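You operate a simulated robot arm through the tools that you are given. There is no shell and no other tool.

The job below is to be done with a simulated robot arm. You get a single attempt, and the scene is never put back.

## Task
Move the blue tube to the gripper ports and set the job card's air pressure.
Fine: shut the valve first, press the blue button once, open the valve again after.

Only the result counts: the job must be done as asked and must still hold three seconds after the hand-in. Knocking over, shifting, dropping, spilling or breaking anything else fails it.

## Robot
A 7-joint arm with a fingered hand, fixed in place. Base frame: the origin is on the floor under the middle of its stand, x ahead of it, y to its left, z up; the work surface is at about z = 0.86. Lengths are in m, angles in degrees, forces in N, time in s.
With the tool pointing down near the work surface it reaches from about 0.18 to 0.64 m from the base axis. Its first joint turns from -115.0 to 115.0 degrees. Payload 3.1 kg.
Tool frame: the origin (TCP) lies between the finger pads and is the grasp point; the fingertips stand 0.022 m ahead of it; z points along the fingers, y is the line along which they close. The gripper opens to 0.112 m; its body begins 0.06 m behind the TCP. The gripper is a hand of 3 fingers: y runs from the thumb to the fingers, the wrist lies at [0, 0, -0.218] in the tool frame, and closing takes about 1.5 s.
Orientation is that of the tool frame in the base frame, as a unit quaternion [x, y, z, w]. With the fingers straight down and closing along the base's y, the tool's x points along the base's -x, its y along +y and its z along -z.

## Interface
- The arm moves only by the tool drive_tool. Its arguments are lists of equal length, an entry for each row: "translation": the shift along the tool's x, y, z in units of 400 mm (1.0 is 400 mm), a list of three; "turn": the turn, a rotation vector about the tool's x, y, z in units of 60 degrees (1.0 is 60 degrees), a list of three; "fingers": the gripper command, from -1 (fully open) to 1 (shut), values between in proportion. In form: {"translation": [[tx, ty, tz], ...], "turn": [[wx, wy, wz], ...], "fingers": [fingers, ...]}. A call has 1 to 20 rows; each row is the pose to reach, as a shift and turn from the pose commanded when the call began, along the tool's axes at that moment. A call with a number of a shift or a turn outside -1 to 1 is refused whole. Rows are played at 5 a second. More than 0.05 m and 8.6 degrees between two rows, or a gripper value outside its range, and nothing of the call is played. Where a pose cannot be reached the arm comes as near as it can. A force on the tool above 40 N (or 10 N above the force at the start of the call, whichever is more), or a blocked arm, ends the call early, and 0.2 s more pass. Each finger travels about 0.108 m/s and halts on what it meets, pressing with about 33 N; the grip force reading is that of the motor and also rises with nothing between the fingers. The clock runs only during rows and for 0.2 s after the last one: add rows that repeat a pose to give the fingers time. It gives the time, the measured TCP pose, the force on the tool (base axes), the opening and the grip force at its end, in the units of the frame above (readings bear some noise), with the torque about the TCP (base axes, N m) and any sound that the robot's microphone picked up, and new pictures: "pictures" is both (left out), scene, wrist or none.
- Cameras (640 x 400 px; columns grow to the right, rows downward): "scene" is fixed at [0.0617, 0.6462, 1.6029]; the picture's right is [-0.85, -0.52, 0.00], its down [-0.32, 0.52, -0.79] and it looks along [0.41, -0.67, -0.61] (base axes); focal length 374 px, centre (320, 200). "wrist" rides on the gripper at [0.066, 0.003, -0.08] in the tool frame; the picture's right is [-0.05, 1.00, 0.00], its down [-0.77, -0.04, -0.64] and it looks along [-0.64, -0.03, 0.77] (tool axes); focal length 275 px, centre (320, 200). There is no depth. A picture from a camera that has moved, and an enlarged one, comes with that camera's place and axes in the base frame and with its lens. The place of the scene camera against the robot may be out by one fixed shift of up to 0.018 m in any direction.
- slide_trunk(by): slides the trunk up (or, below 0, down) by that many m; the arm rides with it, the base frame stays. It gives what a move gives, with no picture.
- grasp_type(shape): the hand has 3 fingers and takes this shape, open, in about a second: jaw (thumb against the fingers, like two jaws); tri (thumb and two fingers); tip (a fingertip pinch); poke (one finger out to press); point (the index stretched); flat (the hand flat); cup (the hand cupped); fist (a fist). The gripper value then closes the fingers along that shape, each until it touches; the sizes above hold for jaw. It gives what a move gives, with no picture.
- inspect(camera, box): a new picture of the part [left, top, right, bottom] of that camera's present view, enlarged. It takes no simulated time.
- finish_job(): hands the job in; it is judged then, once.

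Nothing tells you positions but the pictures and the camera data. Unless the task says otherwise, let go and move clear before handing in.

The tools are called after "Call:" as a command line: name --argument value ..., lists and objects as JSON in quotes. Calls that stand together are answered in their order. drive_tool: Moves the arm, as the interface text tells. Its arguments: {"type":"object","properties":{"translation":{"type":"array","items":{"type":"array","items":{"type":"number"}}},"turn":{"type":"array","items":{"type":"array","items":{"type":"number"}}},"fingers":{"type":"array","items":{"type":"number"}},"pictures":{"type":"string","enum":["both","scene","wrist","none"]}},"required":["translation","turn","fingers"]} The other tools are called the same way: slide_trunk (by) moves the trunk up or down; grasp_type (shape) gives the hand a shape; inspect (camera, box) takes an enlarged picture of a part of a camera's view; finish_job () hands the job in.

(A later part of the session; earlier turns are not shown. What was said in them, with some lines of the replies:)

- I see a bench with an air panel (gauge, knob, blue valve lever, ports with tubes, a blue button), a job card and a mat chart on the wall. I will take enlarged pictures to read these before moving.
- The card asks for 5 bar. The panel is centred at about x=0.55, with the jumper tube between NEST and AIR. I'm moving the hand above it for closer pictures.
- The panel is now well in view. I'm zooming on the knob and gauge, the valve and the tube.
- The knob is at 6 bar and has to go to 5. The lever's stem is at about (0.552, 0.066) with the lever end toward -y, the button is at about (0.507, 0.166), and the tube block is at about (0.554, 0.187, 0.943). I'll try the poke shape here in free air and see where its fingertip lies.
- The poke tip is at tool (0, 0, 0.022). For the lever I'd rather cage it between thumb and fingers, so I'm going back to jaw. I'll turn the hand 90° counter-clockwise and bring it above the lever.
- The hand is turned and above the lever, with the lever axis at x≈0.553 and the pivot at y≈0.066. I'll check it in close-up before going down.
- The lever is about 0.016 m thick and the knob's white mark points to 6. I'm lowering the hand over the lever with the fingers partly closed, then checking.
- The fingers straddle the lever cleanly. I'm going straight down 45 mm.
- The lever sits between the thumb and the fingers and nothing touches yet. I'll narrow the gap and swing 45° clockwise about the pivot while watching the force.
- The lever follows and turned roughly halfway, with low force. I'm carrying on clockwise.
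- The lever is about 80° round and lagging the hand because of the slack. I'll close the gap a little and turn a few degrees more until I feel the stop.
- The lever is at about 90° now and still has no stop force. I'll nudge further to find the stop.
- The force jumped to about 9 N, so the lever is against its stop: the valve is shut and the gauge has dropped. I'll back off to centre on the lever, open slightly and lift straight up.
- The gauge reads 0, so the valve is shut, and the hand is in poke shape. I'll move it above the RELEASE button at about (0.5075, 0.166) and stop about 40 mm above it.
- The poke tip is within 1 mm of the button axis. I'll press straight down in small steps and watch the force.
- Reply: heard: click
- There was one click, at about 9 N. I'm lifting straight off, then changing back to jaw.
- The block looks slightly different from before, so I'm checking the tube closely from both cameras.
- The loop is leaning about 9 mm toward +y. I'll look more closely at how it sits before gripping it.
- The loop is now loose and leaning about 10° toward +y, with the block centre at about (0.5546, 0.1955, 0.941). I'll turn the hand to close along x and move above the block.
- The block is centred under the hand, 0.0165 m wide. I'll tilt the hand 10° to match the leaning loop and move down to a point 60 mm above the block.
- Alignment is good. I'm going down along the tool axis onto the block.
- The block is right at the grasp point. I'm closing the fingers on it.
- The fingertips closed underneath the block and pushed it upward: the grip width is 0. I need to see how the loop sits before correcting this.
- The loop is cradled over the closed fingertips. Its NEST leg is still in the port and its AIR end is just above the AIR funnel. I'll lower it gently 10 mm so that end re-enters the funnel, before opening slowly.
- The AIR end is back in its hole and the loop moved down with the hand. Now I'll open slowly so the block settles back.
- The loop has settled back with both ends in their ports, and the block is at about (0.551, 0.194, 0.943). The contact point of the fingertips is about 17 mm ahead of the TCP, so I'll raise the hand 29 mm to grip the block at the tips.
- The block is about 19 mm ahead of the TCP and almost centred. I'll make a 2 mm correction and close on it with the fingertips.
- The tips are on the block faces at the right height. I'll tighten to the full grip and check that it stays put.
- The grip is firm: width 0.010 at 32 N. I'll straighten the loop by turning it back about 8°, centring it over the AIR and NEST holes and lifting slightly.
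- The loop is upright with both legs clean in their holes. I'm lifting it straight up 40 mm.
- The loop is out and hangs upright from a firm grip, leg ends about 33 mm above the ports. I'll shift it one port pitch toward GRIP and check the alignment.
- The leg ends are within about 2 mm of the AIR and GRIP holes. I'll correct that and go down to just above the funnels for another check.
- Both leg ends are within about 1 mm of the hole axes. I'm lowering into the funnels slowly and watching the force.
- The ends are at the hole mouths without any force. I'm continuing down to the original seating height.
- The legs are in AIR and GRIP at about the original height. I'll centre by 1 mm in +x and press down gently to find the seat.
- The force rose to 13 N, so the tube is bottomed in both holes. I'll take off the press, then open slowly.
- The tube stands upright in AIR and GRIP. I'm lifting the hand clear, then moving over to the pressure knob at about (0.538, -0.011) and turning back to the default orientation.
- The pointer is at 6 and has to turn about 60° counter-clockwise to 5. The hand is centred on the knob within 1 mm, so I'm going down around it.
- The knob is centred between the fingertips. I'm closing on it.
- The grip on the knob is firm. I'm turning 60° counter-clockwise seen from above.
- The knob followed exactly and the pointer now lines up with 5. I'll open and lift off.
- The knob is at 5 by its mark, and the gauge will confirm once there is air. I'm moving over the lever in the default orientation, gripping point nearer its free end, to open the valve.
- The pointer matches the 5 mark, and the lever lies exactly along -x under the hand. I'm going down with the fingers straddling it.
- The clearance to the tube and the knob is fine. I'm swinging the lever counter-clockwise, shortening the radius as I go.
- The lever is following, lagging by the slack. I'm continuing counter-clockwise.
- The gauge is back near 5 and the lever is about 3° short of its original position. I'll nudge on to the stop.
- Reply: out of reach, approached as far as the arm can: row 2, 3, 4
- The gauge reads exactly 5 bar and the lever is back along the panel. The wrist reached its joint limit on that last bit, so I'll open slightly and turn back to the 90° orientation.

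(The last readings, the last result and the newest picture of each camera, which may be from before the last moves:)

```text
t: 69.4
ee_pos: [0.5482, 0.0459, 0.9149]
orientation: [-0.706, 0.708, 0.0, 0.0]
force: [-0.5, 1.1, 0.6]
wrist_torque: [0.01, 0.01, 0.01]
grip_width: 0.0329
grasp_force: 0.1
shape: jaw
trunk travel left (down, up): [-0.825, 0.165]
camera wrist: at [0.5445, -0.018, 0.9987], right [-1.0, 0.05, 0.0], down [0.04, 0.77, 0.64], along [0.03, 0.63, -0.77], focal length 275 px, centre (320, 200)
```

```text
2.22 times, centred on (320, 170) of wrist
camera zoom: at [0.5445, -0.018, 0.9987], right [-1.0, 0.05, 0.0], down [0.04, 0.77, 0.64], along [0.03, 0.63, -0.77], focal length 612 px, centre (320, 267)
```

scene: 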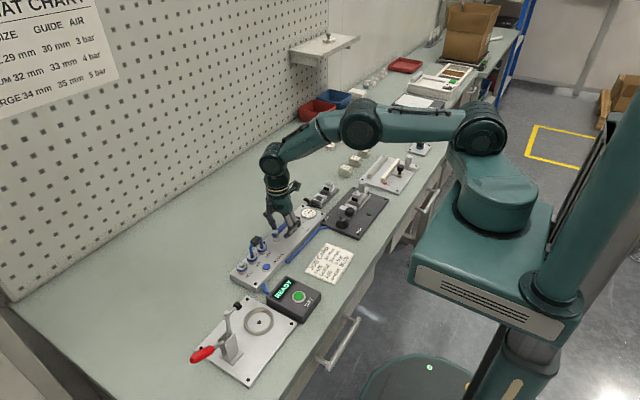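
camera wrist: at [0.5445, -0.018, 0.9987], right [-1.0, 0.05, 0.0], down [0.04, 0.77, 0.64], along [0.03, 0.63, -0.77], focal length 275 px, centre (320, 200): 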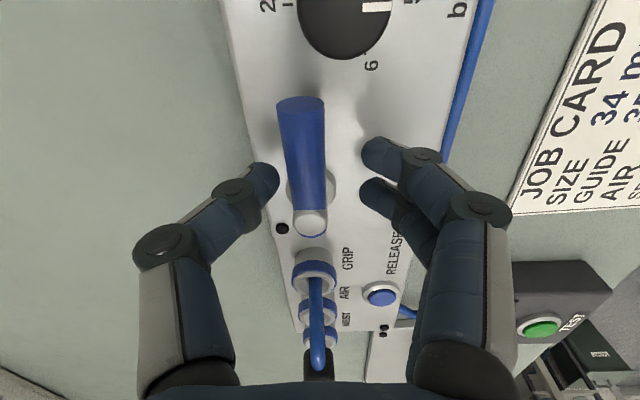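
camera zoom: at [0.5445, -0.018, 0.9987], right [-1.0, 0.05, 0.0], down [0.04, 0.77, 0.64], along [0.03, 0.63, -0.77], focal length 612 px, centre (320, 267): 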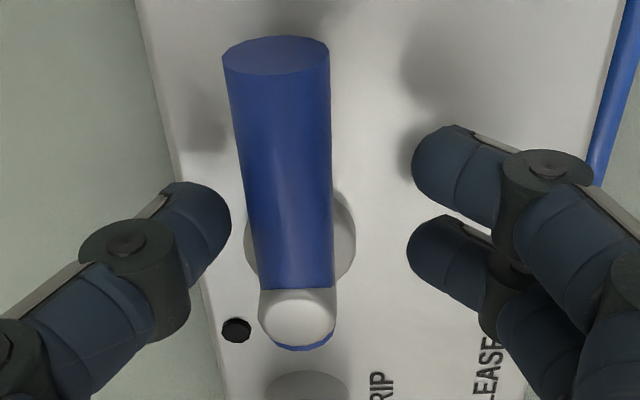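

The lever is back at its original angle, within about 1°. I'll centre the hand on it so nothing drags and lift straight up.

Call:
drive_tool --translation '[[0, -0.006, 0], [0, -0.0125, 0], [0, -0.0125, 0], [0, -0.0125, -0.05], [0, -0.0125, -0.12], [0, -0.0125, -0.2], [0, -0.0125, -0.28], [0, -0.0125, -0.36], [0, -0.0125, -0.36]]' --turn '[[0, 0, 0], [0, 0, 0], [0, 0, 0], [0, 0, 0], [0, 0, 0], [0, 0, 0], [0, 0, 0], [0, 0, 0], [0, 0, 0]]' --fingers '[0.4, 0.4, 0.35, 0.3, 0.3, 0.3, 0.3, 0.3, 0.3]'

Call:
inspect --camera "wrist" --box '[230, 0, 410, 230]'

Call:
inspect --camera "scene" --box '[235, 195, 335, 285]'

Call:
inspect --camera "scene" --box '[300, 200, 335, 225]'

```text
t: 71.4
ee_pos: [0.5538, 0.0457, 1.062]
orientation: [-0.707, 0.707, 0.0, -0.001]
force: [-0.6, 0.5, 0.2]
wrist_torque: [-0.01, -0.02, 0.01]
grip_width: 0.0387
grasp_force: 0.1
shape: jaw
trunk travel left (down, up): [-0.825, 0.165]
camera wrist: at [0.5507, -0.019, 1.143], right [-1.0, 0.05, 0.0], down [0.04, 0.77, 0.64], along [0.03, 0.63, -0.77], focal length 275 px, centre (320, 200)
```

scene: 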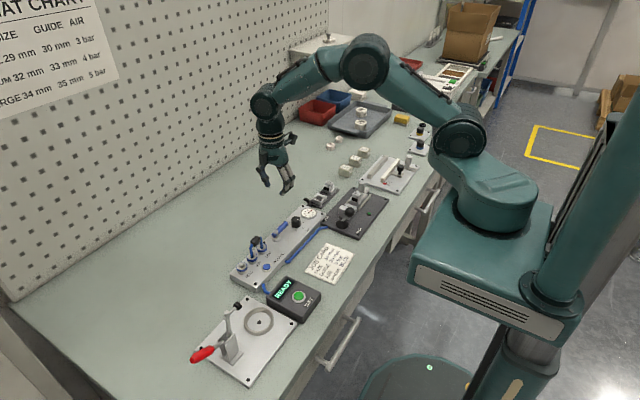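
wrist: 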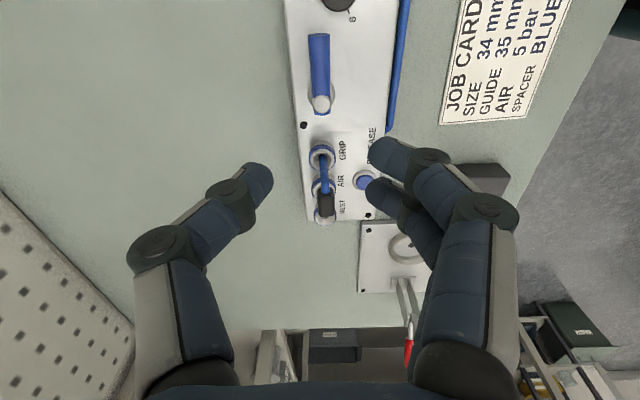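

```text
1.74 times, centred on (320, 115) of wrist
camera zoom: at [0.5507, -0.019, 1.143], right [-1.0, 0.05, 0.0], down [0.04, 0.77, 0.64], along [0.03, 0.63, -0.77], focal length 479 px, centre (320, 348)
```

zoom: 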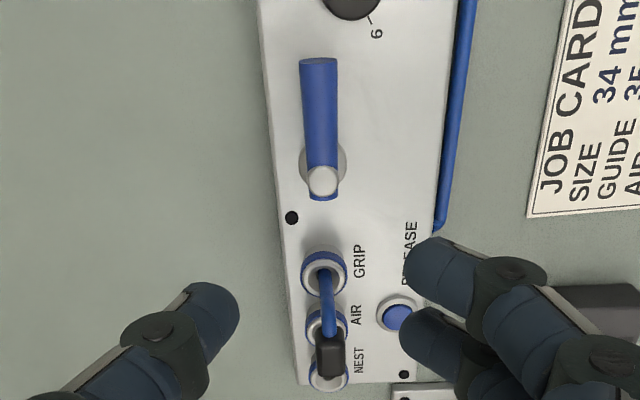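

```text
4.44 times, centred on (285, 240) of scene
camera zoom: at [0.0617, 0.6462, 1.6029], right [-0.85, -0.52, 0.0], down [-0.32, 0.52, -0.79], along [0.41, -0.67, -0.61], focal length 1662 px, centre (476, 22)
```

zoom: 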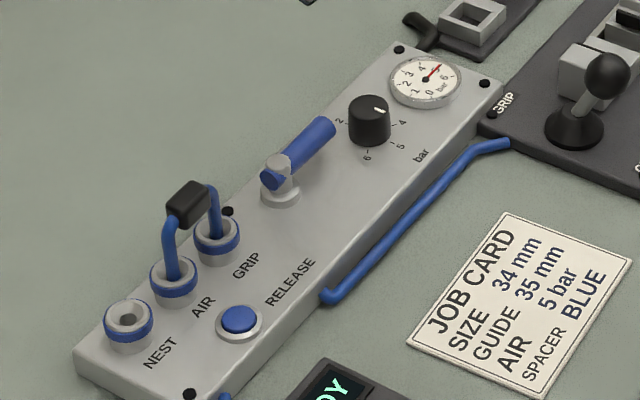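

```text
16.00 times, centred on (318, 212) of scene
camera zoom: at [0.0617, 0.6462, 1.6029], right [-0.85, -0.52, 0.0], down [-0.32, 0.52, -0.79], along [0.41, -0.67, -0.61], focal length 5983 px, centre (360, 0)
```

zoom: 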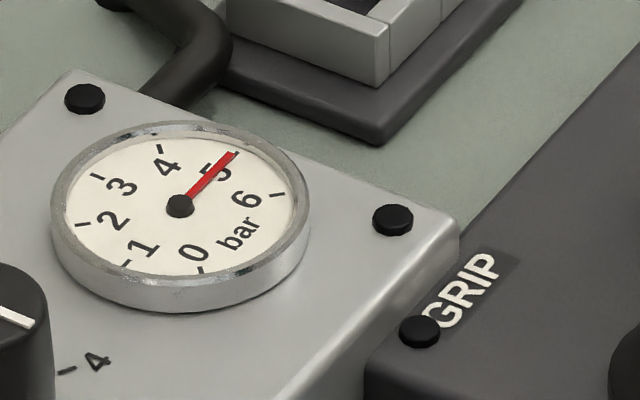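

The gauge is at 5, the lever is open, and the tube is in AIR and GRIP. I'm taking a last close look at the tube seating and the rest of the bench.

Call:
inspect --camera "scene" --box '[245, 225, 295, 270]'

Call:
inspect --camera "wrist" --box '[270, 120, 390, 230]'

Call:
inspect --camera "scene" --box '[270, 200, 330, 245]'

```text
8.89 times, centred on (270, 248) of scene
camera zoom: at [0.0617, 0.6462, 1.6029], right [-0.85, -0.52, 0.0], down [-0.32, 0.52, -0.79], along [0.41, -0.67, -0.61], focal length 3324 px, centre (764, -222)
```

zoom: 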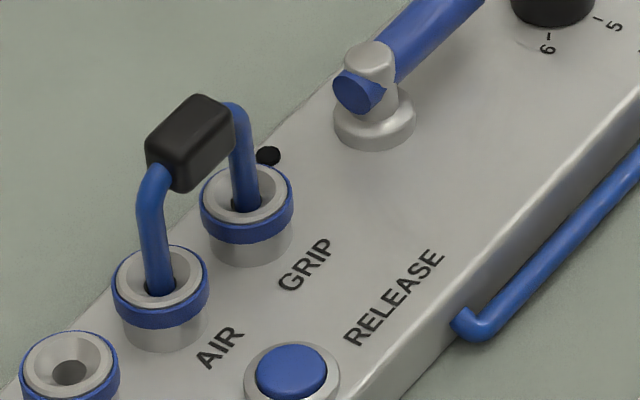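

```text
3.64 times, centred on (330, 175) of wrist
camera zoom: at [0.5507, -0.019, 1.143], right [-1.0, 0.05, 0.0], down [0.04, 0.77, 0.64], along [0.03, 0.63, -0.77], focal length 1001 px, centre (284, 291)
```

zoom: 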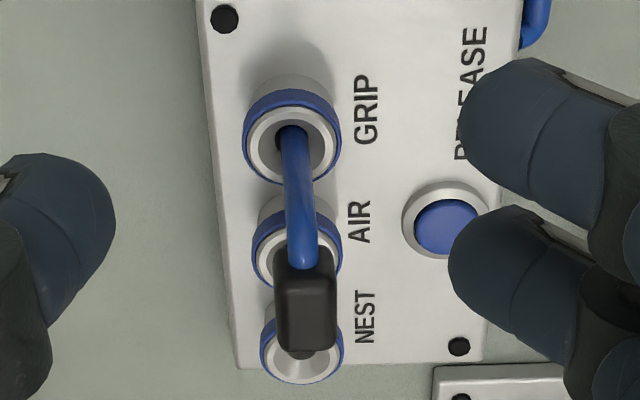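

```text
8.89 times, centred on (300, 222) of scene
camera zoom: at [0.0617, 0.6462, 1.6029], right [-0.85, -0.52, 0.0], down [-0.32, 0.52, -0.79], along [0.41, -0.67, -0.61], focal length 3324 px, centre (498, 0)
```

zoom: 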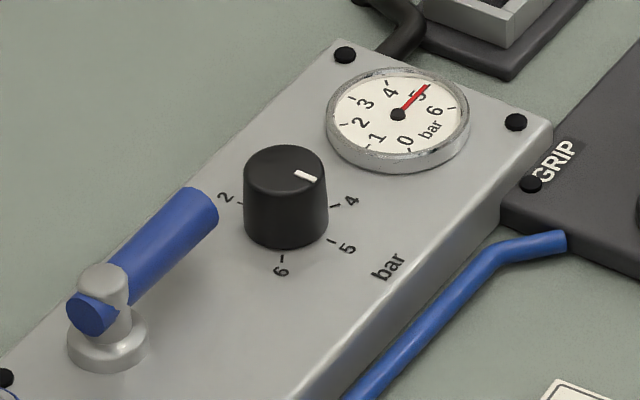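

Everything is as asked: tube ends in AIR and GRIP, pointer and gauge at 5 bar, valve open. I'll raise the hand well clear and check once more.

Call:
drive_tool --translation '[[0, 0.03, -0.08], [0, 0.06, -0.16], [0, 0.1, -0.24], [0, 0.15, -0.3], [0, 0.2, -0.3], [0, 0.2, -0.3], [0, 0.2, -0.3], [0, 0.2, -0.3]]' --turn '[[0, 0, 0], [0, 0, 0], [0, 0, 0], [0, 0, 0], [0, 0, 0], [0, 0, 0], [0, 0, 0], [0, 0, 0]]' --fingers '[0.2, 0, -0.3, -0.6, -1, -1, -1, -1]'

Call:
inspect --camera "scene" --box '[235, 195, 335, 285]'

```text
t: 73.2
ee_pos: [0.4713, 0.0466, 1.1792]
orientation: [0.707, -0.707, 0.0, 0.0]
force: [0.0, -0.6, 0.1]
wrist_torque: [0.01, 0.0, -0.01]
grip_width: 0.1119
grasp_force: 0.1
shape: jaw
trunk travel left (down, up): [-0.825, 0.165]
camera wrist: at [0.4694, -0.0177, 1.2621], right [-1.0, 0.05, 0.0], down [0.04, 0.77, 0.64], along [0.03, 0.63, -0.77], focal length 275 px, centre (320, 200)
```

scene: 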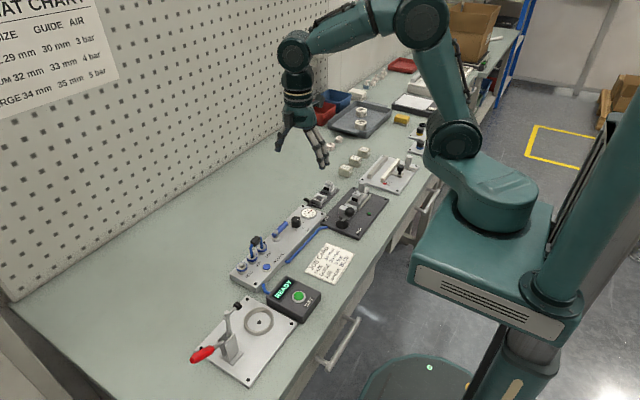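
wrist: 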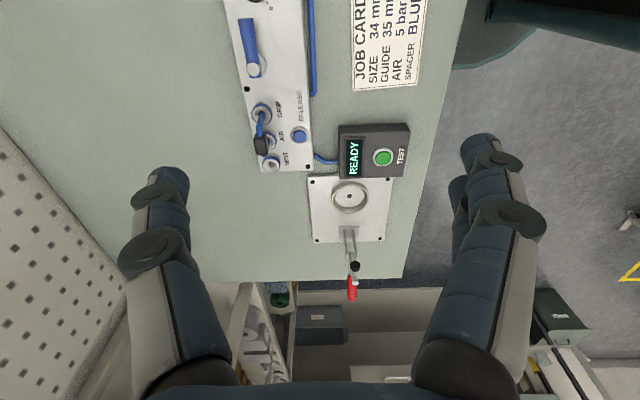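

```text
4.44 times, centred on (285, 240) of scene
camera zoom: at [0.0617, 0.6462, 1.6029], right [-0.85, -0.52, 0.0], down [-0.32, 0.52, -0.79], along [0.41, -0.67, -0.61], focal length 1662 px, centre (476, 22)
```

zoom: 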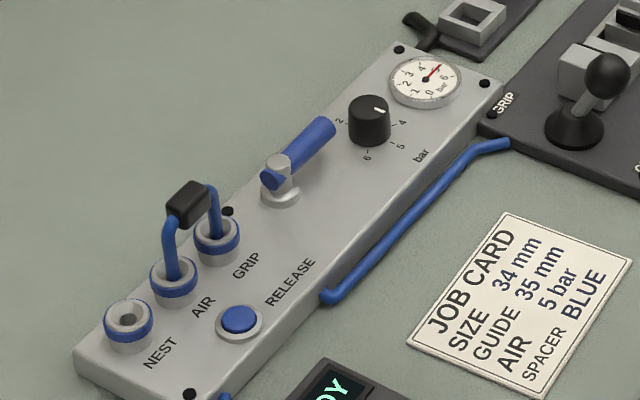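

The hand is clear and open, and nothing else on the bench has moved. The tube sits in AIR and GRIP, the gauge shows 5 bar and the valve is open, so I'm handing in.

Call:
finish_job

```text
The job is handed in.
```

The job is handed in: the blue tube now runs from AIR to GRIP, and the air is set to the job card's 5 bar.

- **Order:** I shut the valve, pressed the blue RELEASE button once (one click heard) and moved the tube. I then turned the knob from 6 to 5 and opened the valve again.
- **Pressure:** with the valve open, the gauge needle sits on the 5 mark.
- **Valve:** the lever is back within a degree or two of where it started, judged from the pictures. I didn't feel the open stop, because the wrist reached its turning limit first.
- **Tube:** both ends are pressed to the bottom of their holes. The loop leans about 5 mm toward NEST; it also leaned loosely after the button press, before I moved it.

My first grip on the tube slipped under its black block and lifted one end out of AIR for a moment. I lowered it back and gripped again before moving it. Nothing else on the bench looked disturbed in the last pictures, and the hand is open and clear.
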